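You operate a simulated robot arm through the tools that you are given. There is no shell and no other tool. Be economical: measure what you need, move in short steps, check, and stop when the job is done.

The job below is to be done with a simulated robot arm. You get a single attempt, and the scene is never put back.

## Task
Press the badge waiting in the badge maker onto the white puck and set it on the pink tray.
Fine: use the magnet cup; swing it out again before you lift the puck.

The check looks at the end state, three seconds after you hand in, the way a careful person would. Anything else that was tipped, shoved, dropped, spilled or broken makes it a failure.

## Robot
A 6-joint arm with a two-finger parallel gripper, fixed in place. Base frame: the origin is at the foot of the arm, x ahead of it, y to its left, z up; the work surface is at about z = 0. Lengths are in m, angles in degrees, forces in N, time in s.
With the tool pointing down near the work surface it reaches from about 0.12 to 0.5 m from the base axis. Its first joint turns from -72.0 to 72.0 degrees. Payload 0.65 kg.
The TCP is the grasp point between the finger pads, 0.025 m short of the fingertips. In the tool frame z runs along the fingers and y along their closing line. The gripper opens to 0.076 m. The fingers are 0.018 m wide and 0.01 m thick; the gripper's body (0.036 by 0.078 m) begins 0.045 m behind the TCP.
Orientation is that of the tool frame in the base frame, as a unit quaternion [x, y, z, w]. With the fingers straight down and closing along the base's y, the tool's x points along the base's -x, its y along +y and its z along -z.

## Interface
- The arm moves only by the tool drive_tool. Its argument "deltas" is a list of rows, each an object (a shift or turn left out is 0, a gripper value left out holds the last) with "delta_pos": the shift along the tool's x, y, z in units of 20 mm (1.0 is 20 mm), a list of three; "turn": the turn, a rotation vector about the tool's x, y, z in units of 5 degrees (1.0 is 5 degrees), a list of three; "hand": the opening in per cent of the stroke, from 0 (shut) to 100 (fully open). In form: [{"delta_pos": [tx, ty, tz], "turn": [wx, wy, wz], "hand": hand}, ...]. A call has 1 to 12 rows; each row shifts and turns the commanded pose from where the row before left it, along the tool's axes as they then stand. A call with a number of a shift or a turn outside -1 to 1 is refused whole. Rows are played at 5 a second. More than 0.05 m and 8.6 degrees between two rows, or a gripper value outside its range, and nothing of the call is played. A pose out of reach is approached as far as the arm can. The call stops where the force on the tool passes 50 N (or 10 N more than at its start, if that is more) or the arm is blocked; 0.2 s more then pass. Each finger travels about 0.108 m/s and halts on what it meets, pressing with about 39 N; the grip force reading is that of the motor and also rises with nothing between the fingers. The clock runs only during rows and for 0.2 s after the last one: add rows that do not move to give the fingers time. It gives the time, the measured TCP pose, the force on the tool (base axes), the opening and the grip force at its end, in the units of the frame above (readings bear some noise).
- Cameras (640 x 400 px; columns grow to the right, rows downward): "scene" is fixed at [0.0743, 0.2742, 0.4311]; the picture's right is [-0.77, -0.64, 0.00], its down [-0.27, 0.32, -0.91] and it looks along [0.58, -0.70, -0.42] (base axes); focal length 218 px, centre (320, 200). "wrist" rides on the gripper at [0.058, 0.011, -0.081] in the tool frame; the picture's right is [-0.18, 0.98, 0.00], its down [-0.75, -0.14, -0.64] and it looks along [-0.63, -0.12, 0.77] (tool axes); focal length 243 px, centre (320, 200). There is no depth. A picture from a camera that has moved, and an enlarged one, comes with that camera's place and axes in the base frame and with its lens. The place of the scene camera against the robot may be out by one fixed shift of up to 0.025 m in any direction.
- camera(camera): a new picture of that camera. The clock stands still meanwhile.
- enlarge(camera, box): a new picture of the part [left, top, right, bottom] of that camera's present view, enlarged. The clock stands still meanwhile.
- sign_off(): hands the job in; it is judged then, once.

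Work in short steps. Places have to be worked out from the pictures, the camera data and where the tool is seen: move nearer, look again, correct. Check each grasp and each placing, and mend what went wrong. You have 120 turns and 64 pictures in all, those below and enlarged ones among them. Open the gripper and draw the arm clear of the work before you hand the job in, unless the task says otherwise; then end with one line.

The tools are called after ">>>" as a command line: name --argument value ..., lists and objects as JSON in quotes. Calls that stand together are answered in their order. drive_tool: Moves the arm, as the interface text tells. Its arguments: {"type":"object","properties":{"deltas":{"type":"array","items":{"type":"object","properties":{"delta_pos":{"type":"array","items":{"type":"number"}},"turn":{"type":"array","items":{"type":"number"}},"hand":{"type":"number"}}}}},"required":["deltas"]} The other tools are called the same way: camera (camera) takes a picture; enlarge (camera, box) takes an enlarged picture of a part of a camera's view; sign_off () hands the job in.

At the start:

```text
time: 0.0
eef_pos: [0.2751, -0.0391, 0.372]
orientation: [0.0, 1.0, 0.0, 0.001]
wrist_force: [-0.2, 0.7, 0.0]
finger_gap: 0.0762
grip_force: 0.1
```

scene: 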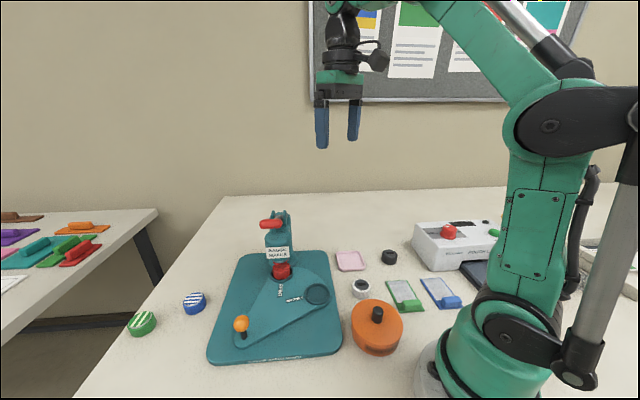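
wrist: 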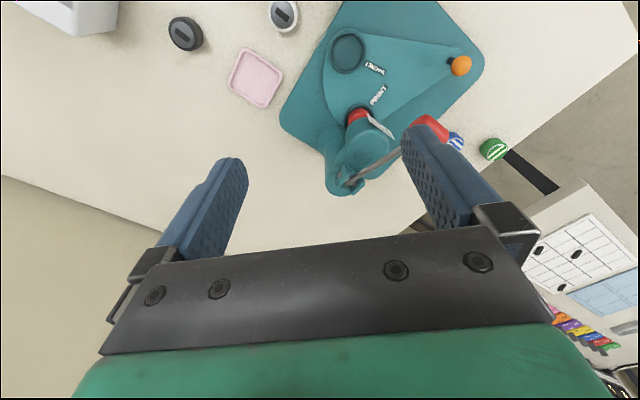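

I start by looking closely at the badge maker and the pieces around it.

>>> enlarge --camera "scene" --box '[180, 190, 360, 370]'

>>> enlarge --camera "scene" --box '[330, 200, 530, 360]'

>>> enlarge --camera "wrist" --box '[150, 0, 530, 210]'

```text
2.22 times, centred on (270, 280) of scene
camera zoom: at [0.0743, 0.2742, 0.4311], right [-0.77, -0.64, 0.0], down [-0.27, 0.32, -0.91], along [0.58, -0.7, -0.42], focal length 485 px, centre (431, 22)
```

zoom: 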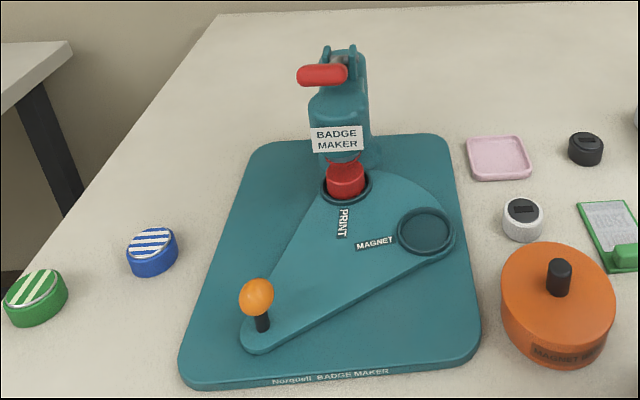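

```text
2.50 times, centred on (430, 280) of scene
camera zoom: at [0.0743, 0.2742, 0.4311], right [-0.77, -0.64, 0.0], down [-0.27, 0.32, -0.91], along [0.58, -0.7, -0.42], focal length 546 px, centre (45, 0)
```

zoom: 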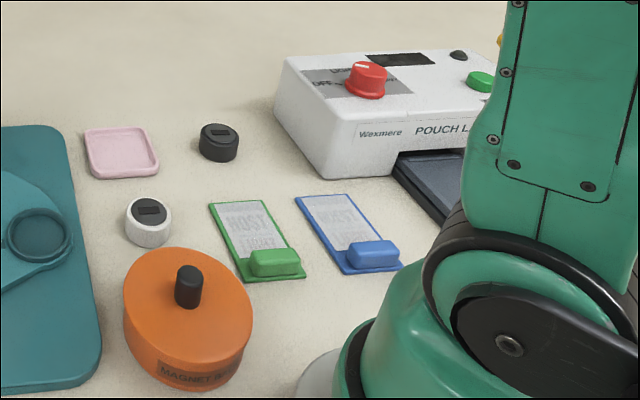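

```text
1.68 times, centred on (340, 105) of wrist
camera zoom: at [0.2157, -0.027, 0.4534], right [0.18, 0.98, 0.0], down [0.75, -0.14, 0.64], along [0.63, -0.12, -0.76], focal length 409 px, centre (286, 360)
```

zoom: 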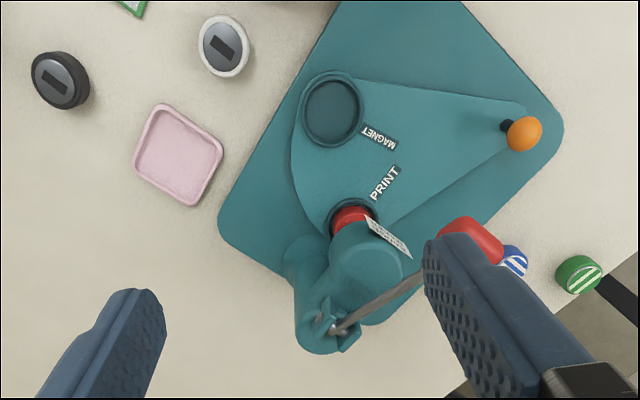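

I need finer views of the press head, the pucks and the orange drum before deciding the procedure.

>>> enlarge --camera "scene" --box '[235, 205, 325, 305]'

>>> enlarge --camera "scene" --box '[335, 240, 415, 360]'

>>> enlarge --camera "wrist" --box '[150, 0, 310, 100]'

```text
4.00 times, centred on (280, 255) of scene
camera zoom: at [0.0743, 0.2742, 0.4311], right [-0.77, -0.64, 0.0], down [-0.27, 0.32, -0.91], along [0.58, -0.7, -0.42], focal length 873 px, centre (480, -20)
```

zoom: 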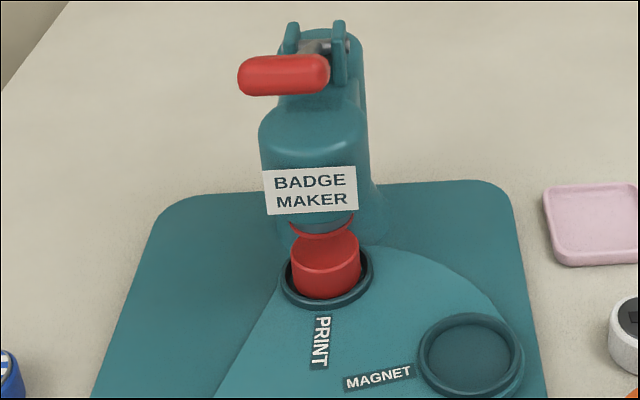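

```text
3.33 times, centred on (375, 300) of scene
camera zoom: at [0.0743, 0.2742, 0.4311], right [-0.77, -0.64, 0.0], down [-0.27, 0.32, -0.91], along [0.58, -0.7, -0.42], focal length 728 px, centre (137, -133)
```

zoom: 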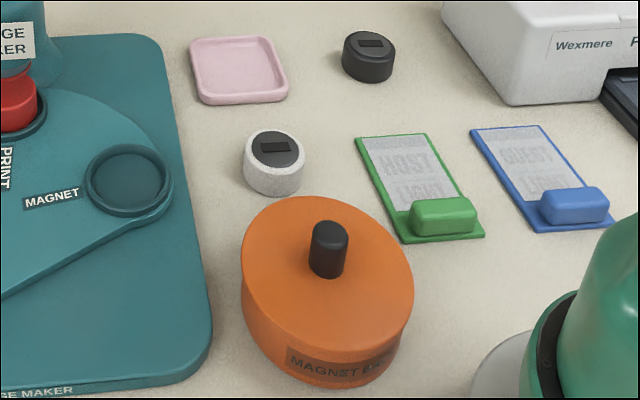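

```text
4.00 times, centred on (230, 50) of wrist
camera zoom: at [0.2157, -0.027, 0.4534], right [0.18, 0.98, 0.0], down [0.75, -0.14, 0.64], along [0.63, -0.12, -0.76], focal length 970 px, centre (680, 800)
```

zoom: 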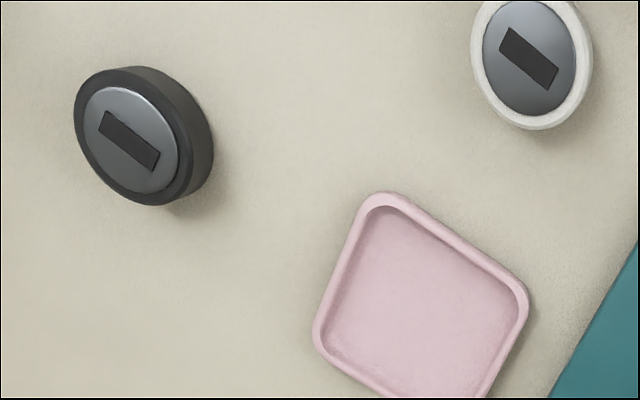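

The PRINT cup (with something red in it) is under the ram, with MAGNET swung out at about (0.287, 0.00), the white puck about (0.228, -0.08), the tray about (0.30, -0.155) and the orange ball handle about (0.327, 0.157). I'll move the wrist camera nearer to find out how the plate swings.

>>> drive_tool --deltas '[{"delta_pos": [0.63, 0.75, 0.9]}, {"delta_pos": [0.63, 0.75, 0.9]}, {"delta_pos": [0.63, 0.75, 0.9]}, {"delta_pos": [0.63, 0.75, 0.9]}, {"delta_pos": [0.63, 0.75, 0.9]}, {"delta_pos": [0.63, 0.75, 0.9]}, {}]'

>>> camera --camera "wrist"

```text
time: 1.6
eef_pos: [0.1998, 0.0514, 0.2627]
orientation: [0.0, 1.0, 0.0, 0.001]
wrist_force: [-0.1, -0.5, -0.3]
finger_gap: 0.0759
grip_force: 0.2
```

```text
55 pictures are left
camera wrist: at [0.1399, 0.0621, 0.344], right [0.18, 0.98, 0.0], down [0.75, -0.14, 0.64], along [0.63, -0.12, -0.76], focal length 243 px, centre (320, 200)
```

wrist: 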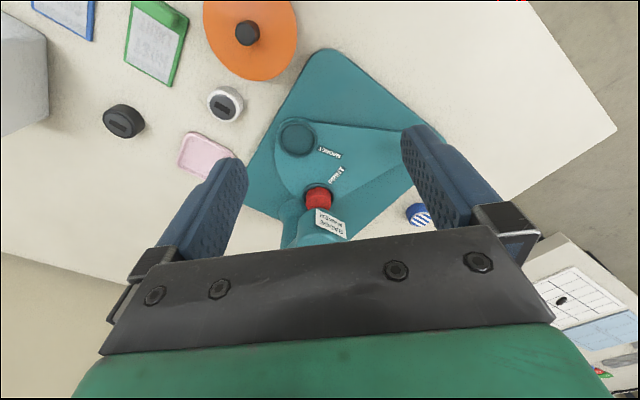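

>>> enlarge --camera "wrist" --box '[240, 100, 440, 250]'

```text
2.67 times, centred on (340, 175) of wrist
camera zoom: at [0.1399, 0.0621, 0.344], right [0.18, 0.98, 0.0], down [0.75, -0.14, 0.64], along [0.63, -0.12, -0.76], focal length 647 px, centre (267, 267)
```

zoom: 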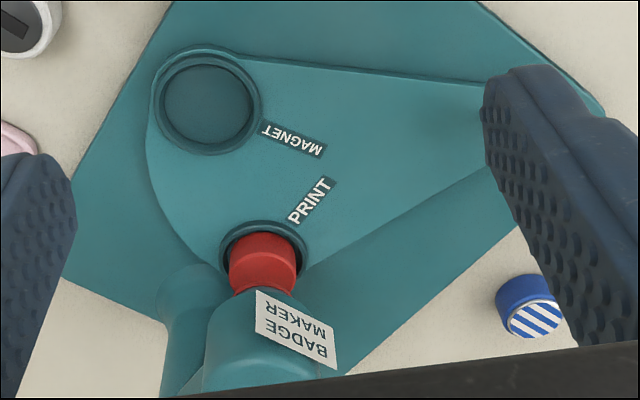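

The swing plate is clearer, but I need a lower look into the gap to see whether the red part is badge or ram. I'll tilt the tool up 25° and come down.

>>> drive_tool --deltas '[{"turn": [0, -1, 0]}, {"turn": [0, -1, 0]}, {"turn": [0, -1, 0]}, {"turn": [0, -1, 0]}, {"turn": [0, -1, 0]}, {"delta_pos": [0.38, 0, 0.82]}, {"delta_pos": [0.38, 0, 0.82]}, {"delta_pos": [0.38, 0, 0.82]}, {"delta_pos": [0.38, 0, 0.82]}, {"delta_pos": [0.38, 0, 0.82]}, {}]'

>>> camera --camera "wrist"

```text
time: 4.0
eef_pos: [0.2034, 0.0518, 0.1754]
orientation: [0.0, 0.976, 0.0, 0.218]
wrist_force: [0.7, 0.3, 0.0]
finger_gap: 0.076
grip_force: 0.1
out of reach, approached as far as the arm can: row 9
```

```text
53 pictures are left
camera wrist: at [0.115, 0.0635, 0.2232], right [0.17, 0.98, 0.08], down [0.41, -0.14, 0.9], along [0.9, -0.12, -0.43], focal length 243 px, centre (320, 200)
```

wrist: 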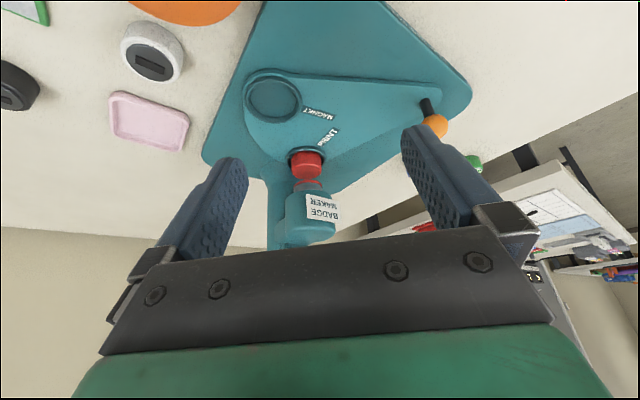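

>>> enlarge --camera "wrist" --box '[240, 60, 440, 260]'

>>> enlarge --camera "wrist" --box '[275, 130, 355, 210]'

```text
2.00 times, centred on (340, 160) of wrist
camera zoom: at [0.115, 0.0635, 0.2232], right [0.17, 0.98, 0.08], down [0.41, -0.14, 0.9], along [0.9, -0.12, -0.43], focal length 485 px, centre (280, 280)
```

zoom: 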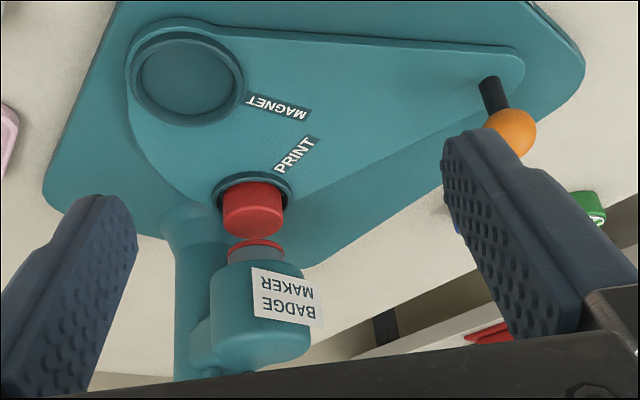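

```text
5.00 times, centred on (315, 170) of wrist
camera zoom: at [0.115, 0.0635, 0.2232], right [0.17, 0.98, 0.08], down [0.41, -0.14, 0.9], along [0.9, -0.12, -0.43], focal length 1213 px, centre (345, 350)
```

zoom: 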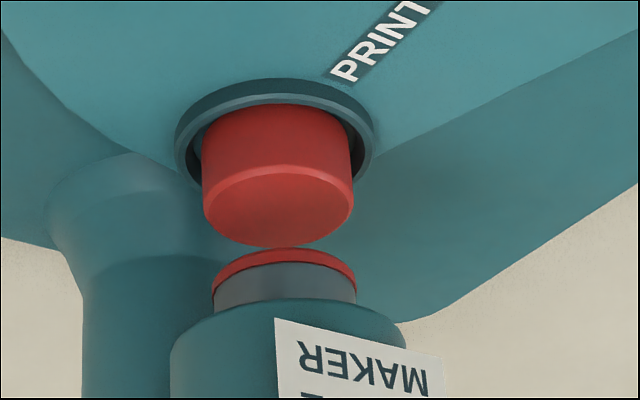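

This settles it: the badge (red disc) is already on the grey ram, and a red puck sits in the PRINT cup, so I must not press now. The white puck goes in the MAGNET cup. The plate's pivot seems to be near (0.33, 0.07). Next I go upright and over the white puck.

>>> drive_tool --deltas '[{"turn": [0, 1, 0]}, {"turn": [0, 1, 0]}, {"turn": [0, 1, 0]}, {"turn": [0, 1, 0]}, {"turn": [0, 1, 0]}, {"delta_pos": [-0.16, -0.95, 0]}, {"delta_pos": [-0.16, -0.95, 0]}, {"delta_pos": [-0.16, -0.95, 0]}, {"delta_pos": [-0.16, -0.95, 0]}, {"delta_pos": [-0.16, -0.95, 0]}, {"delta_pos": [-0.16, -0.95, 0]}, {"delta_pos": [-0.16, -0.95, 0]}]'

>>> camera --camera "wrist"

```text
time: 6.6
eef_pos: [0.2236, -0.0809, 0.1747]
orientation: [0.0, 1.0, 0.0, 0.0]
wrist_force: [-0.6, -0.4, 0.2]
finger_gap: 0.0759
grip_force: 0.0
```

```text
50 pictures are left
camera wrist: at [0.165, -0.07, 0.2553], right [0.18, 0.98, 0.0], down [0.75, -0.14, 0.64], along [0.63, -0.12, -0.76], focal length 243 px, centre (320, 200)
```

wrist: 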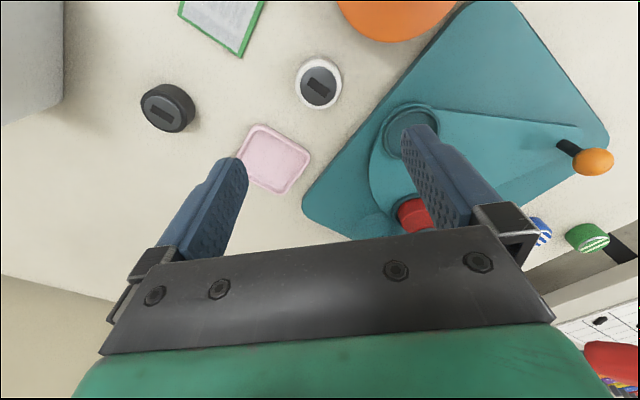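

>>> enlarge --camera "wrist" --box '[270, 40, 370, 130]'

>>> drive_tool --deltas '[{"turn": [0, 0, 1]}, {"turn": [0, 0, 1]}, {"turn": [0, 0, 1]}, {"turn": [0, 0, 1]}, {"turn": [0, 0, 1]}, {"turn": [0, 0, 1]}, {"turn": [0, 0, 1]}, {"turn": [0, 0, 1]}, {"turn": [0, 0, 1], "hand": 80}, {"delta_pos": [0, 0, 1]}, {"delta_pos": [0, 0, 1]}, {"delta_pos": [0, 0, 1]}]'

>>> camera --camera "wrist"

```text
4.44 times, centred on (320, 85) of wrist
camera zoom: at [0.165, -0.07, 0.2553], right [0.18, 0.98, 0.0], down [0.75, -0.14, 0.64], along [0.63, -0.12, -0.76], focal length 1078 px, centre (320, 711)
```

zoom: 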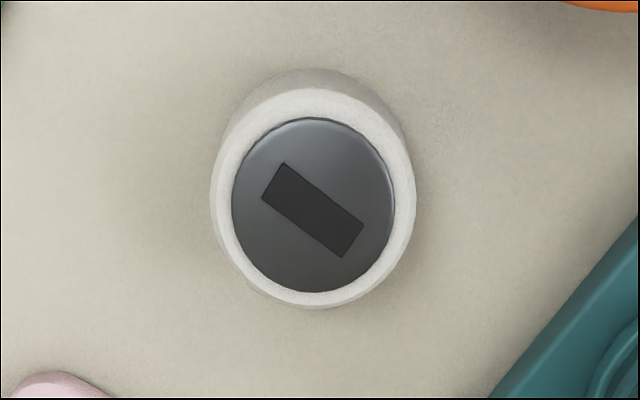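

```text
time: 9.2
eef_pos: [0.2255, -0.08, 0.1145]
orientation: [0.383, 0.924, 0.0, 0.001]
wrist_force: [-0.7, 0.0, -0.5]
finger_gap: 0.0609
grip_force: 0.1
```

```text
48 pictures are left
camera wrist: at [0.191, -0.0316, 0.195], right [0.83, 0.56, 0.0], down [0.43, -0.63, 0.64], along [0.36, -0.53, -0.77], focal length 243 px, centre (320, 200)
```

wrist: 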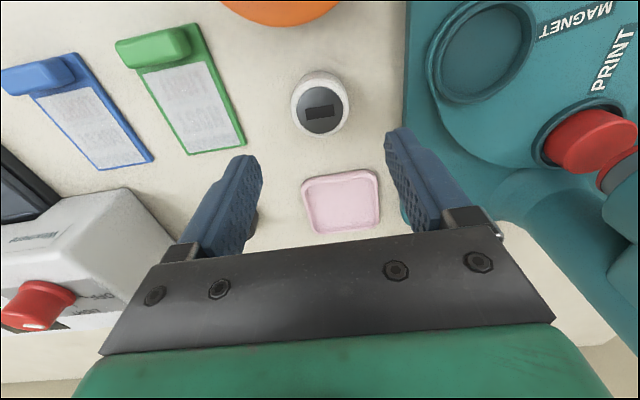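

The white puck's centre works out at about (0.2255, -0.082), about 43 mm across and 20 mm tall. I descend with the fingertips about 7 mm above the table and close.

>>> drive_tool --deltas '[{"delta_pos": [-0.07, -0.07, 0.8]}, {"delta_pos": [0, 0, 0.8]}, {"delta_pos": [0, 0, 0.8]}, {"delta_pos": [0, 0, 0.8]}, {"delta_pos": [0, 0, 0.9]}, {}, {"hand": 40}, {"hand": 30}, {}, {}]'

>>> camera --camera "wrist"

```text
time: 11.4
eef_pos: [0.2252, -0.0836, 0.0322]
orientation: [0.383, 0.924, 0.001, 0.001]
wrist_force: [-0.4, 0.2, -0.1]
finger_gap: 0.0395
grip_force: 38.6
```

```text
47 pictures are left
camera wrist: at [0.191, -0.0338, 0.1125], right [0.83, 0.56, 0.0], down [0.43, -0.63, 0.64], along [0.36, -0.53, -0.77], focal length 243 px, centre (320, 200)
```

wrist: 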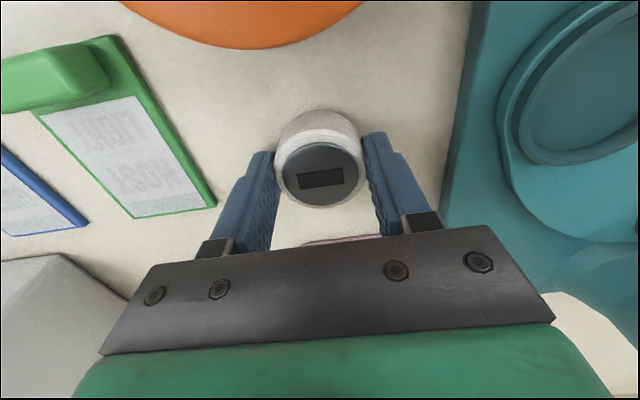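

Grip is solid at a 39.5 mm gap. I lift, turn back, and move above the magnet cup to refine its position.

>>> drive_tool --deltas '[{"delta_pos": [0, 0, -1]}, {"delta_pos": [0, 0, -1], "turn": [0, 0, -1]}, {"delta_pos": [0, 0, -1], "turn": [0, 0, -1]}, {"delta_pos": [0, 0, -1], "turn": [0, 0, -1]}, {"turn": [0, 0, -1]}, {"turn": [0, 0, -1]}, {"turn": [0, 0, -1]}, {"turn": [0, 0, -1]}, {"turn": [0, 0, -1]}, {"turn": [0, 0, -1]}]'

>>> drive_tool --deltas '[{"delta_pos": [-0.55, 0.86, 0]}, {"delta_pos": [-0.55, 0.86, 0]}, {"delta_pos": [-0.55, 0.86, 0]}, {"delta_pos": [-0.55, 0.86, 0]}, {"delta_pos": [-0.55, 0.86, 0]}, {}]'

>>> camera --camera "wrist"

>>> enlarge --camera "scene" --box '[200, 190, 400, 370]'

```text
time: 13.6
eef_pos: [0.2258, -0.0818, 0.1123]
orientation: [-0.001, 1.0, 0.0, 0.001]
wrist_force: [-0.1, -0.5, -1.0]
finger_gap: 0.0229
grip_force: 0.0
```

```text
time: 15.0
eef_pos: [0.2801, 0.0046, 0.1135]
orientation: [0.0, 1.0, 0.0, 0.002]
wrist_force: [-0.2, -0.8, 0.1]
finger_gap: 0.0227
grip_force: 0.1
```

```text
46 pictures are left
camera wrist: at [0.2213, 0.0151, 0.1934], right [0.18, 0.98, 0.0], down [0.75, -0.14, 0.64], along [0.63, -0.12, -0.76], focal length 243 px, centre (320, 200)
```

wrist: 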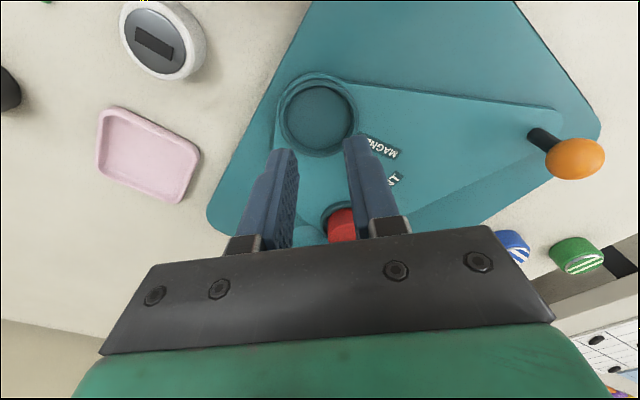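

```text
2.22 times, centred on (300, 280) of scene
camera zoom: at [0.0743, 0.2742, 0.4311], right [-0.77, -0.64, 0.0], down [-0.27, 0.32, -0.91], along [0.58, -0.7, -0.42], focal length 485 px, centre (364, 22)
```

zoom: 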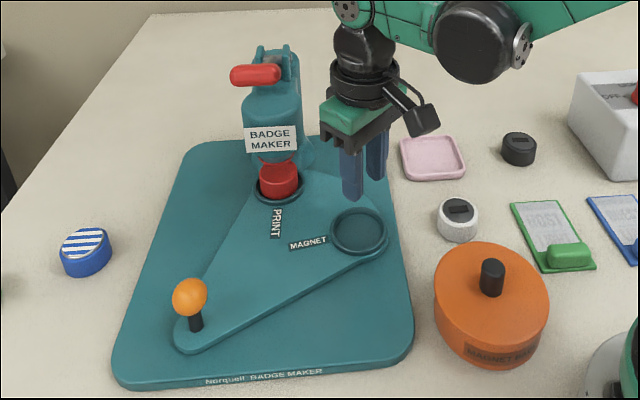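

The puck slipped out on lifting and still stands in place; the gap now reads an empty 23 mm. I go back above it, open, and look closely before a deeper grip.

>>> drive_tool --deltas '[{"delta_pos": [0.55, -0.86, 0], "hand": 80}, {"delta_pos": [0.55, -0.86, 0]}, {"delta_pos": [0.55, -0.86, 0]}, {"delta_pos": [0.55, -0.86, 0]}, {"delta_pos": [0.55, -0.86, 0]}, {}]'

>>> drive_tool --deltas '[{"turn": [0, 0, 1]}, {"turn": [0, 0, 1]}, {"turn": [0, 0, 1]}, {"turn": [0, 0, 1]}, {"turn": [0, 0, 1]}, {"turn": [0, 0, 1]}, {"turn": [0, 0, 1]}, {"turn": [0, 0, 1]}, {"turn": [0, 0, 1]}, {}]'

>>> camera --camera "wrist"

>>> enlarge --camera "scene" --box '[330, 220, 430, 320]'

```text
time: 16.4
eef_pos: [0.2238, -0.0828, 0.1128]
orientation: [-0.001, 1.0, 0.0, 0.0]
wrist_force: [-0.6, 0.0, 0.0]
finger_gap: 0.0608
grip_force: 0.2
```

```text
time: 18.6
eef_pos: [0.2254, -0.0815, 0.1134]
orientation: [0.383, 0.924, 0.0, 0.001]
wrist_force: [-1.2, 0.4, 0.4]
finger_gap: 0.0606
grip_force: 0.1
```

```text
44 pictures are left
camera wrist: at [0.1907, -0.0326, 0.1932], right [0.83, 0.56, 0.0], down [0.43, -0.63, 0.64], along [0.36, -0.53, -0.77], focal length 243 px, centre (320, 200)
```

wrist: 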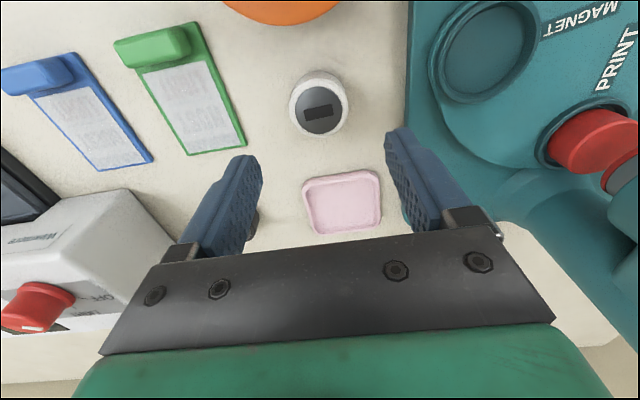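

```text
4.00 times, centred on (380, 270) of scene
camera zoom: at [0.0743, 0.2742, 0.4311], right [-0.77, -0.64, 0.0], down [-0.27, 0.32, -0.91], along [0.58, -0.7, -0.42], focal length 873 px, centre (80, -80)
```

zoom: 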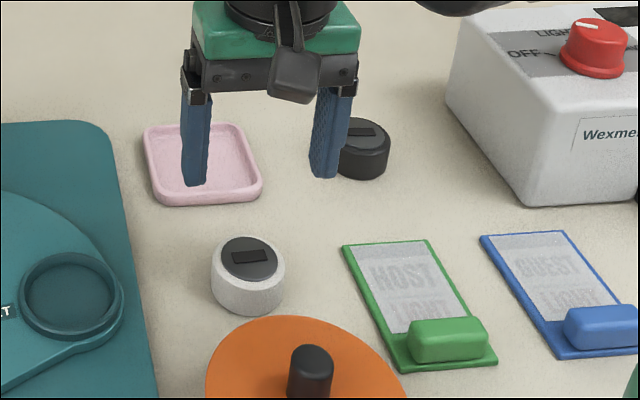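

The puck stands upright where it was. I grip again, deeper and with full closing, then lift a little slowly and check.

>>> drive_tool --deltas '[{"delta_pos": [0.07, -0.07, 0.9]}, {"delta_pos": [0, 0, 0.9]}, {"delta_pos": [0, 0, 0.9]}, {"delta_pos": [0, 0, 0.9]}, {"delta_pos": [0, 0, 0.65]}, {}, {"hand": 0}, {}, {}, {}, {}]'

>>> enlarge --camera "scene" --box '[330, 220, 430, 320]'

>>> drive_tool --deltas '[{"delta_pos": [0, 0, -0.1]}, {"delta_pos": [0, 0, -0.2]}, {"delta_pos": [0, 0, -0.2]}, {"delta_pos": [0, 0, -0.3]}, {"delta_pos": [0, 0, -0.3]}, {}]'

>>> enlarge --camera "scene" --box '[330, 220, 430, 320]'

```text
time: 21.0
eef_pos: [0.2217, -0.0833, 0.0274]
orientation: [0.383, 0.924, 0.001, 0.002]
wrist_force: [0.3, -0.3, 1.2]
finger_gap: 0.0398
grip_force: 39.3
```

```text
4.00 times, centred on (380, 270) of scene
camera zoom: at [0.0743, 0.2742, 0.4311], right [-0.77, -0.64, 0.0], down [-0.27, 0.32, -0.91], along [0.58, -0.7, -0.42], focal length 873 px, centre (80, -80)
```

zoom: 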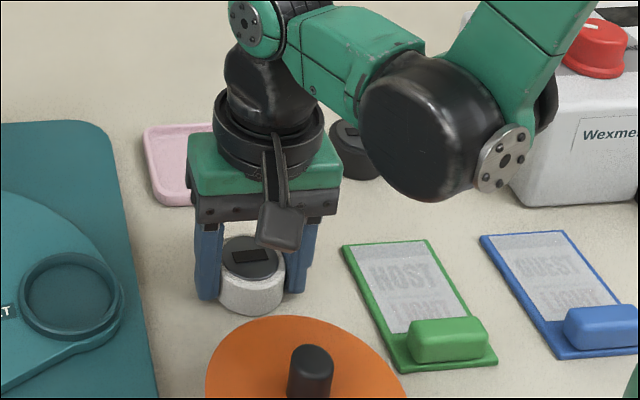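

```text
time: 22.4
eef_pos: [0.2232, -0.0838, 0.049]
orientation: [0.383, 0.924, 0.0, 0.0]
wrist_force: [0.0, -0.1, 0.5]
finger_gap: 0.04
grip_force: 39.0
```

```text
4.00 times, centred on (380, 270) of scene
camera zoom: at [0.0743, 0.2742, 0.4311], right [-0.77, -0.64, 0.0], down [-0.27, 0.32, -0.91], along [0.58, -0.7, -0.42], focal length 873 px, centre (80, -80)
```

zoom: 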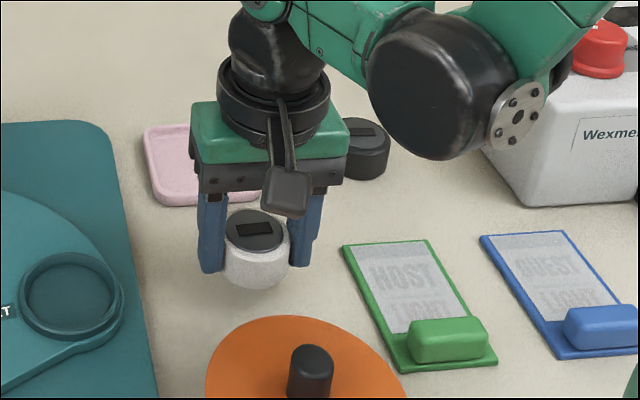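

It lifts now. I check how the puck sits between the fingers.

>>> camera --camera "wrist"

```text
40 pictures are left
camera wrist: at [0.1881, -0.0334, 0.1295], right [0.83, 0.56, 0.0], down [0.43, -0.63, 0.64], along [0.36, -0.53, -0.77], focal length 243 px, centre (320, 200)
```

wrist: 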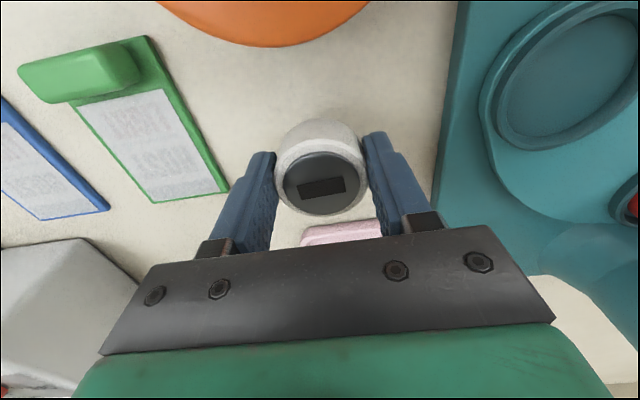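

The puck is centred and held (diameter 40 mm, top about 6 mm below the TCP). I lift smoothly, turn back, and carry it over the magnet cup.

>>> drive_tool --deltas '[{"delta_pos": [0, 0, -0.5]}, {"delta_pos": [0, 0, -0.5]}, {"delta_pos": [0, 0, -0.5], "turn": [0, 0, -1]}, {"delta_pos": [0, 0, -0.5], "turn": [0, 0, -1]}, {"delta_pos": [0, 0, -0.5], "turn": [0, 0, -1]}, {"turn": [0, 0, -1]}, {"turn": [0, 0, -1]}, {"turn": [0, 0, -1]}, {"turn": [0, 0, -1]}, {"turn": [0, 0, -1]}, {"turn": [0, 0, -1]}, {}]'

>>> drive_tool --deltas '[{"delta_pos": [-0.42, 0.6, 0]}, {"delta_pos": [-0.42, 0.6, 0]}, {"delta_pos": [-0.42, 0.6, 0]}, {"delta_pos": [-0.42, 0.6, 0]}, {"delta_pos": [-0.42, 0.6, 0]}, {"delta_pos": [-0.42, 0.6, 0]}, {"delta_pos": [-0.42, 0.6, 0]}, {}]'

>>> camera --camera "wrist"

```text
time: 25.0
eef_pos: [0.2227, -0.082, 0.0997]
orientation: [-0.001, 1.0, 0.001, 0.001]
wrist_force: [1.3, 0.3, -0.6]
finger_gap: 0.0399
grip_force: 39.2
```

```text
time: 26.8
eef_pos: [0.2824, 0.0022, 0.0991]
orientation: [-0.001, 1.0, 0.0, 0.001]
wrist_force: [0.2, 0.1, 0.4]
finger_gap: 0.0403
grip_force: 38.7
```

```text
39 pictures are left
camera wrist: at [0.2228, 0.0138, 0.1799], right [0.18, 0.98, 0.0], down [0.75, -0.14, 0.64], along [0.63, -0.12, -0.76], focal length 243 px, centre (320, 200)
```

wrist: 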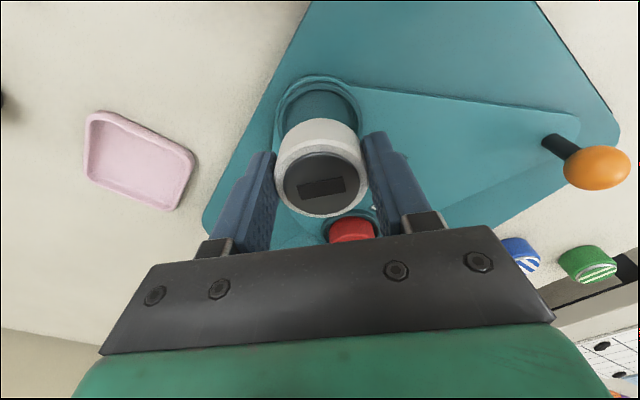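

The cup rim centre works out at about (0.285, 0.001) with the rim at about z 0.02–0.025. I lower until the puck's bottom is just at rim level, then look.

>>> drive_tool --deltas '[{"delta_pos": [-0.05, -0.06, 0.5]}, {"delta_pos": [0, 0, 0.5]}, {"delta_pos": [0, 0, 0.5]}, {"delta_pos": [0, 0, 0.5]}, {"delta_pos": [0, 0, 0.3]}, {}]'

>>> camera --camera "wrist"

>>> enlarge --camera "scene" --box '[270, 230, 370, 330]'

```text
time: 28.2
eef_pos: [0.2832, 0.0004, 0.0541]
orientation: [0.0, 1.0, 0.0, 0.001]
wrist_force: [-0.7, -0.4, 0.1]
finger_gap: 0.04
grip_force: 39.6
```

```text
38 pictures are left
camera wrist: at [0.2241, 0.0124, 0.1341], right [0.18, 0.98, 0.0], down [0.75, -0.14, 0.64], along [0.63, -0.12, -0.76], focal length 243 px, centre (320, 200)
```

wrist: 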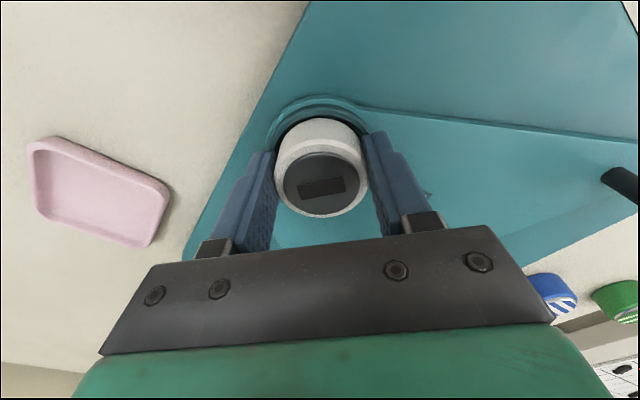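

```text
4.00 times, centred on (320, 280) of scene
camera zoom: at [0.0743, 0.2742, 0.4311], right [-0.77, -0.64, 0.0], down [-0.27, 0.32, -0.91], along [0.58, -0.7, -0.42], focal length 873 px, centre (320, -120)
```

zoom: 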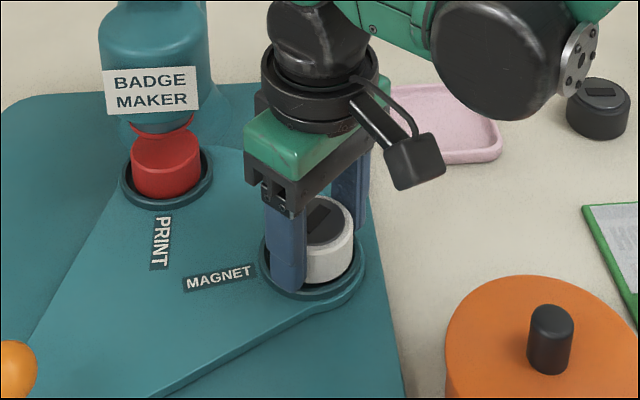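

The puck looks centred over the cup. I lower in small steps, watching for contact.

>>> drive_tool --deltas '[{"delta_pos": [0, 0, 0.1]}, {"delta_pos": [0, 0, 0.1]}, {}]'

>>> drive_tool --deltas '[{"delta_pos": [0, 0, 0.1]}, {"delta_pos": [0, 0, 0.1]}, {}]'

>>> enlarge --camera "scene" --box '[290, 250, 350, 310]'

```text
time: 28.8
eef_pos: [0.2846, 0.0009, 0.0507]
orientation: [0.0, 1.0, 0.0, 0.002]
wrist_force: [-0.8, -0.7, 23.9]
finger_gap: 0.0399
grip_force: 39.1
stopped in row 2: the force on the tool passed its limit (the readings are from after the stop); the commanded pose is now the measured one
```

```text
time: 29.1
eef_pos: [0.2853, 0.0004, 0.0494]
orientation: [0.0, 1.0, 0.0, 0.002]
wrist_force: [-1.4, -0.1, 23.5]
finger_gap: 0.0399
grip_force: 39.0
stopped in row 1: the force on the tool passed its limit (the readings are from after the stop); the commanded pose is now the measured one
```

```text
6.67 times, centred on (320, 280) of scene
camera zoom: at [0.0743, 0.2742, 0.4311], right [-0.77, -0.64, 0.0], down [-0.27, 0.32, -0.91], along [0.58, -0.7, -0.42], focal length 1456 px, centre (320, -333)
```

zoom: 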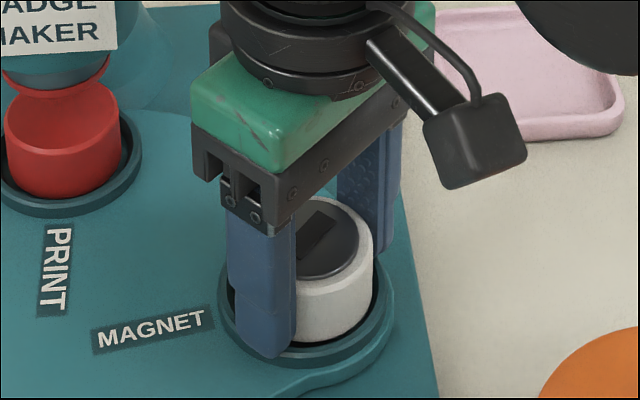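

Contact at about z 0.05: fingertips or puck have met the cup. I relieve the force slightly, open, and look.

>>> drive_tool --deltas '[{"delta_pos": [0, 0, -0.05]}, {"hand": 58}, {"hand": 65}, {"hand": 75}, {}, {"delta_pos": [0, 0, -0.3]}, {"delta_pos": [0, 0, -0.7]}, {"delta_pos": [0, 0, -1]}, {"delta_pos": [0, 0, -1]}, {}]'

>>> camera --camera "wrist"

>>> enlarge --camera "scene" --box '[250, 230, 350, 330]'

```text
time: 31.3
eef_pos: [0.2836, 0.0028, 0.1117]
orientation: [0.0, 1.0, -0.001, 0.002]
wrist_force: [0.0, -0.7, 0.3]
finger_gap: 0.0571
grip_force: 0.1
```

```text
35 pictures are left
camera wrist: at [0.2251, 0.0136, 0.1925], right [0.18, 0.98, 0.0], down [0.75, -0.14, 0.65], along [0.63, -0.12, -0.76], focal length 243 px, centre (320, 200)
```

wrist: 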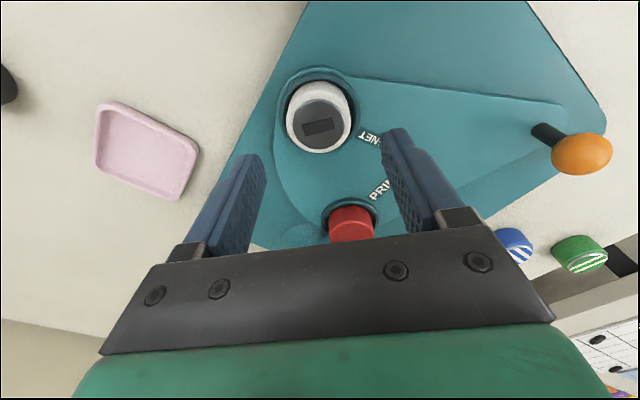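

```text
4.00 times, centred on (300, 280) of scene
camera zoom: at [0.0743, 0.2742, 0.4311], right [-0.77, -0.64, 0.0], down [-0.27, 0.32, -0.91], along [0.58, -0.7, -0.42], focal length 873 px, centre (400, -120)
```

zoom: 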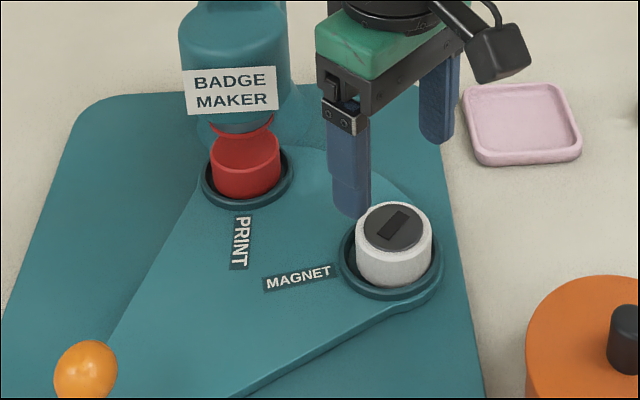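

The white puck is seated in the MAGNET cup. Next is the swing handle: the ball is at about (0.321, 0.153, 0.068). I detour well away from the press lever, turn the hand 90°, and approach it from above.

>>> drive_tool --deltas '[{"delta_pos": [0.8, 0.9, -0.4]}, {"delta_pos": [0.8, 0.9, -0.4]}, {"delta_pos": [0.8, 0.9, -0.4]}, {"delta_pos": [0.8, 0.9, -0.3]}, {"delta_pos": [0, 0.9, 0], "hand": 100}, {"delta_pos": [0, 0.9, 0]}, {}]'

>>> drive_tool --deltas '[{"turn": [0, 0, 1]}, {"turn": [0, 0, 1]}, {"turn": [0, 0, 1]}, {"turn": [0, 0, 1]}, {"turn": [0, 0, 1]}, {"turn": [0, 0, 1]}, {"turn": [0, 0, 1]}, {"turn": [0, 0, 1]}, {"turn": [0, 0, 1]}]'

>>> drive_tool --deltas '[{"turn": [0, 0, 1]}, {"turn": [0, 0, 1]}, {"turn": [0, 0, 1]}, {"turn": [0, 0, 1]}, {"turn": [0, 0, 1]}, {"turn": [0, 0, 1]}, {"turn": [0, 0, 1]}, {"turn": [0, 0, 1]}, {"turn": [0, 0, 1]}]'

>>> camera --camera "wrist"

```text
time: 32.9
eef_pos: [0.2206, 0.1069, 0.1423]
orientation: [0.0, 1.0, 0.0, 0.001]
wrist_force: [-0.3, -0.4, 0.1]
finger_gap: 0.0759
grip_force: 0.0
```

```text
time: 34.9
eef_pos: [0.2213, 0.109, 0.1426]
orientation: [0.383, 0.924, 0.001, 0.001]
wrist_force: [-0.2, -0.8, 0.2]
finger_gap: 0.0759
grip_force: 0.1
```

```text
time: 36.9
eef_pos: [0.2196, 0.108, 0.142]
orientation: [0.708, 0.707, 0.002, 0.001]
wrist_force: [0.0, -0.7, 0.4]
finger_gap: 0.076
grip_force: 0.1
```

```text
33 pictures are left
camera wrist: at [0.2298, 0.1674, 0.2222], right [0.98, -0.19, 0.0], down [-0.14, -0.75, 0.64], along [-0.12, -0.63, -0.77], focal length 243 px, centre (320, 200)
```

wrist: 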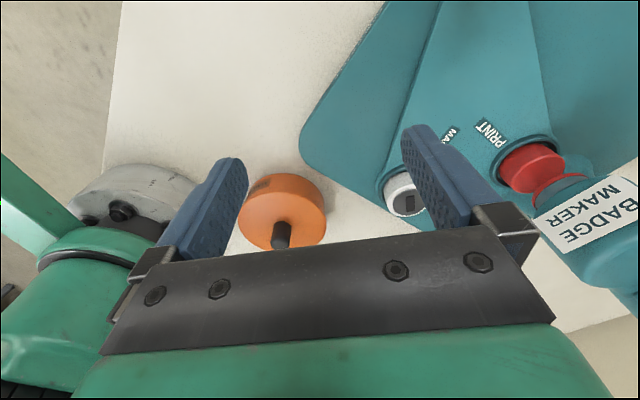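

>>> drive_tool --deltas '[{"delta_pos": [0.75, 0.3, 0]}, {"delta_pos": [0.75, 0.7, 0]}, {"delta_pos": [0.75, 0.8, 0]}, {"delta_pos": [0, 0.8, 0]}, {"delta_pos": [0, 0.8, 0]}, {"delta_pos": [0, 0.8, 0]}, {"delta_pos": [0, 0.8, 0]}, {}]'

>>> camera --camera "wrist"

>>> enlarge --camera "scene" --box '[180, 180, 360, 370]'

```text
time: 38.7
eef_pos: [0.3207, 0.1535, 0.1425]
orientation: [0.707, 0.707, 0.002, 0.001]
wrist_force: [0.7, -0.3, -0.4]
finger_gap: 0.0759
grip_force: 0.1
```

```text
32 pictures are left
camera wrist: at [0.3311, 0.2128, 0.2228], right [0.98, -0.18, 0.0], down [-0.14, -0.75, 0.64], along [-0.12, -0.63, -0.77], focal length 243 px, centre (320, 200)
```

wrist: 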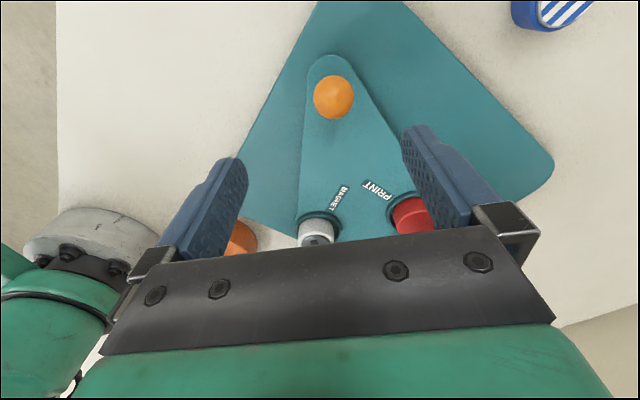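

```text
2.11 times, centred on (270, 275) of scene
camera zoom: at [0.0743, 0.2742, 0.4311], right [-0.77, -0.64, 0.0], down [-0.27, 0.32, -0.91], along [0.58, -0.7, -0.42], focal length 460 px, centre (425, 42)
```

zoom: 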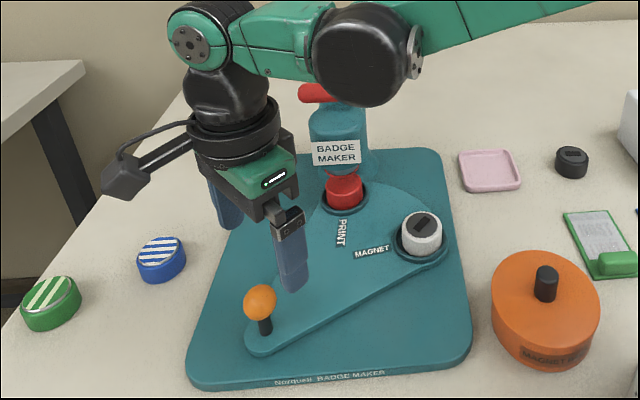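

The ball is at about (0.330, 0.163, 0.06). I shift over it, lower so the fingers straddle it, and close to a loose gap.

>>> drive_tool --deltas '[{"delta_pos": [0.48, 0.47, 0.8]}, {"delta_pos": [0, 0, 0.8]}, {"delta_pos": [0, 0, 0.8]}, {"delta_pos": [0, 0, 0.8]}, {"delta_pos": [0, 0, 0.8]}, {"hand": 60}, {"hand": 45}, {}, {}]'

>>> camera --camera "wrist"

>>> enlarge --camera "scene" --box '[180, 180, 360, 370]'

```text
time: 40.7
eef_pos: [0.3311, 0.1644, 0.0612]
orientation: [0.707, 0.707, 0.001, 0.002]
wrist_force: [0.2, 0.6, -0.2]
finger_gap: 0.0342
grip_force: 0.0
```

```text
30 pictures are left
camera wrist: at [0.3404, 0.2226, 0.1426], right [0.98, -0.18, 0.0], down [-0.14, -0.75, 0.64], along [-0.12, -0.63, -0.77], focal length 243 px, centre (320, 200)
```

wrist: 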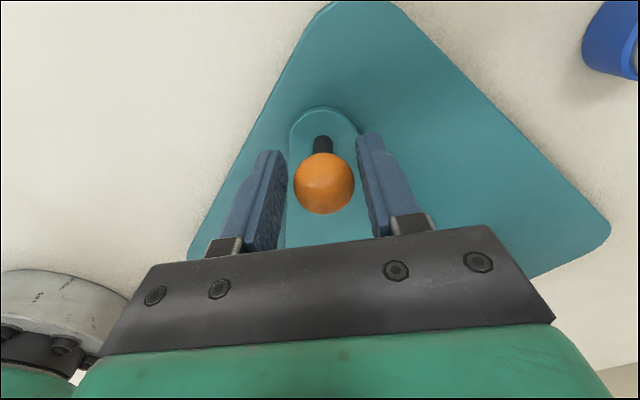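

```text
2.11 times, centred on (270, 275) of scene
camera zoom: at [0.0743, 0.2742, 0.4311], right [-0.77, -0.64, 0.0], down [-0.27, 0.32, -0.91], along [0.58, -0.7, -0.42], focal length 460 px, centre (425, 42)
```

zoom: 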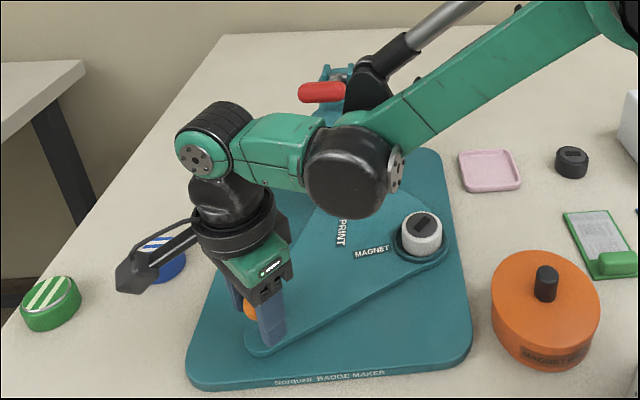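

The ball sits exactly between the fingers. I start the swing with three small arc steps (pivot assumed near (0.338, 0.075)) and look.

>>> drive_tool --deltas '[{"delta_pos": [-0.05, -0.387, 0], "turn": [0, 0, -1]}, {"delta_pos": [-0.05, -0.387, 0], "turn": [0, 0, -1]}, {"delta_pos": [-0.05, -0.387, 0], "turn": [0, 0, -1]}, {"delta_pos": [-0.05, -0.387, 0], "turn": [0, 0, -1]}, {}]'

>>> camera --camera "wrist"

```text
time: 41.9
eef_pos: [0.3007, 0.1558, 0.0608]
orientation: [0.573, 0.82, 0.0, 0.002]
wrist_force: [0.2, 0.6, 0.4]
finger_gap: 0.0341
grip_force: 0.0
```

```text
28 pictures are left
camera wrist: at [0.2894, 0.2147, 0.142], right [0.99, 0.16, 0.0], down [0.12, -0.76, 0.64], along [0.11, -0.63, -0.77], focal length 243 px, centre (320, 200)
```

wrist: 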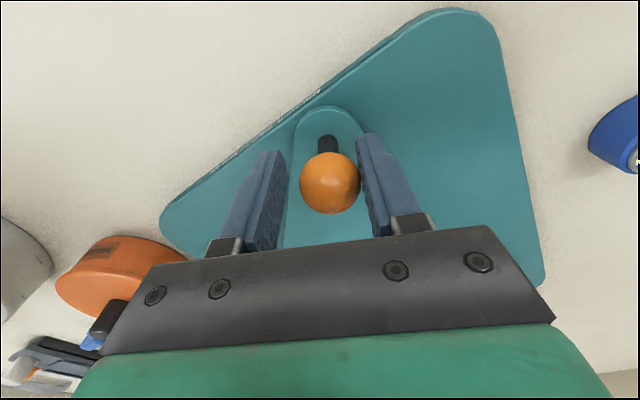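

The plate follows perfectly. I continue along the arc.

>>> drive_tool --deltas '[{"delta_pos": [-0.05, -0.387, 0], "turn": [0, 0, -1]}, {"delta_pos": [-0.05, -0.387, 0], "turn": [0, 0, -1]}, {"delta_pos": [-0.05, -0.387, 0], "turn": [0, 0, -1]}, {"delta_pos": [-0.05, -0.387, 0], "turn": [0, 0, -1]}, {"delta_pos": [-0.05, -0.387, 0], "turn": [0, 0, -1]}, {"delta_pos": [-0.05, -0.387, 0], "turn": [0, 0, -1]}, {"delta_pos": [-0.05, -0.387, 0], "turn": [0, 0, -1]}, {}]'

>>> camera --camera "wrist"

>>> enlarge --camera "scene" --box '[180, 180, 360, 370]'

```text
time: 43.7
eef_pos: [0.2594, 0.1205, 0.0603]
orientation: [0.3, 0.954, 0.0, 0.001]
wrist_force: [0.2, 0.3, 0.8]
finger_gap: 0.0345
grip_force: 0.2
```

```text
27 pictures are left
camera wrist: at [0.2175, 0.1618, 0.1415], right [0.71, 0.7, 0.0], down [0.53, -0.55, 0.64], along [0.45, -0.46, -0.76], focal length 243 px, centre (320, 200)
```

wrist: 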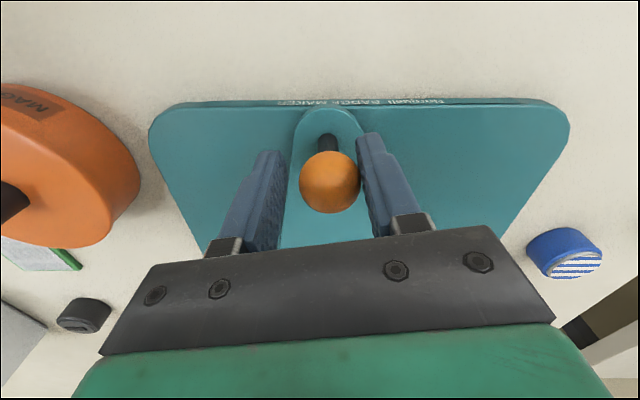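

```text
2.11 times, centred on (270, 275) of scene
camera zoom: at [0.0743, 0.2742, 0.4311], right [-0.77, -0.64, 0.0], down [-0.27, 0.32, -0.91], along [0.58, -0.7, -0.42], focal length 460 px, centre (425, 42)
```

zoom: 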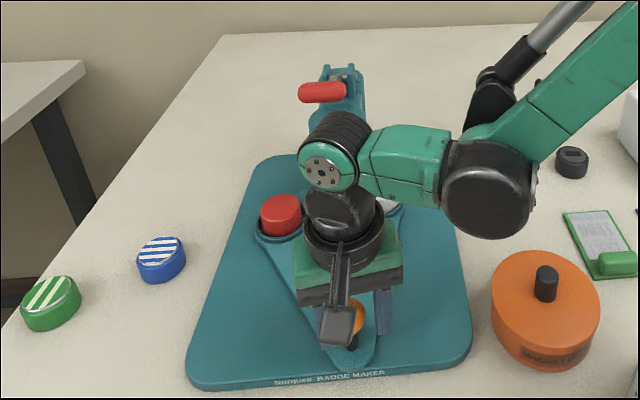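

The plate has swung about 53° of an expected 75–81°. I go on a further 20° and check for a stop.

>>> drive_tool --deltas '[{"delta_pos": [-0.05, -0.387, 0], "turn": [0, 0, -1]}, {"delta_pos": [-0.05, -0.387, 0], "turn": [0, 0, -1]}, {"delta_pos": [-0.05, -0.387, 0], "turn": [0, 0, -1]}, {"delta_pos": [-0.05, -0.387, 0], "turn": [0, 0, -1]}, {}]'

>>> drive_tool --deltas '[{"delta_pos": [-0.025, -0.19, 0], "turn": [0, 0, -0.5]}, {"delta_pos": [-0.025, -0.19, 0], "turn": [0, 0, -0.5]}, {}]'

>>> enlarge --camera "scene" --box '[220, 190, 360, 350]'

```text
time: 44.9
eef_pos: [0.2493, 0.0899, 0.0622]
orientation: [0.13, 0.992, 0.0, 0.002]
wrist_force: [-0.2, -0.2, 0.0]
finger_gap: 0.0345
grip_force: 0.0
```

```text
time: 45.7
eef_pos: [0.2496, 0.0823, 0.0614]
orientation: [0.087, 0.996, 0.0, 0.003]
wrist_force: [0.0, -1.0, -0.2]
finger_gap: 0.0343
grip_force: 0.3
```

```text
2.50 times, centred on (290, 270) of scene
camera zoom: at [0.0743, 0.2742, 0.4311], right [-0.77, -0.64, 0.0], down [-0.27, 0.32, -0.91], along [0.58, -0.7, -0.42], focal length 546 px, centre (395, 25)
```

zoom: 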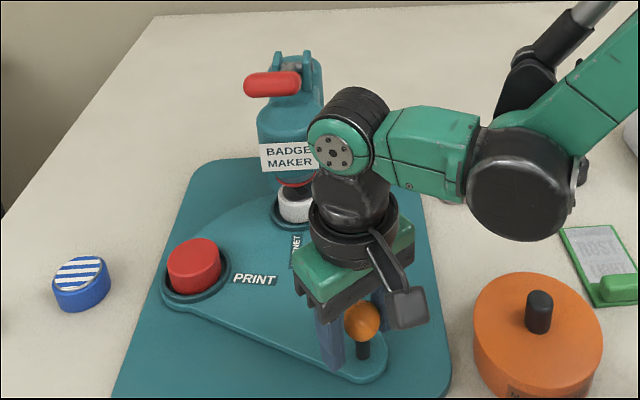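

The white puck is nearly under the ram. I keep nudging in small steps until the stop is felt.

>>> drive_tool --deltas '[{"delta_pos": [-0.015, -0.12, 0], "turn": [0, 0, -0.3]}, {"delta_pos": [-0.015, -0.12, 0], "turn": [0, 0, -0.3]}, {}]'

>>> drive_tool --deltas '[{"delta_pos": [-0.015, -0.12, 0], "turn": [0, 0, -0.3]}, {"delta_pos": [-0.015, -0.12, 0], "turn": [0, 0, -0.3]}, {}]'

>>> enlarge --camera "scene" --box '[220, 190, 360, 350]'

```text
time: 46.5
eef_pos: [0.2491, 0.077, 0.061]
orientation: [0.061, 0.998, -0.001, 0.002]
wrist_force: [0.8, 0.0, 1.1]
finger_gap: 0.034
grip_force: 0.1
```

```text
time: 47.3
eef_pos: [0.2492, 0.0736, 0.0618]
orientation: [0.035, 0.999, 0.001, 0.002]
wrist_force: [0.5, 3.2, 1.6]
finger_gap: 0.0368
grip_force: 1.7
```

```text
2.50 times, centred on (290, 270) of scene
camera zoom: at [0.0743, 0.2742, 0.4311], right [-0.77, -0.64, 0.0], down [-0.27, 0.32, -0.91], along [0.58, -0.7, -0.42], focal length 546 px, centre (395, 25)
```

zoom: 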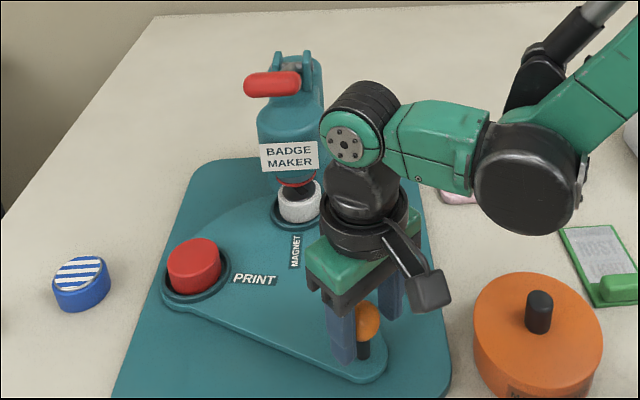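

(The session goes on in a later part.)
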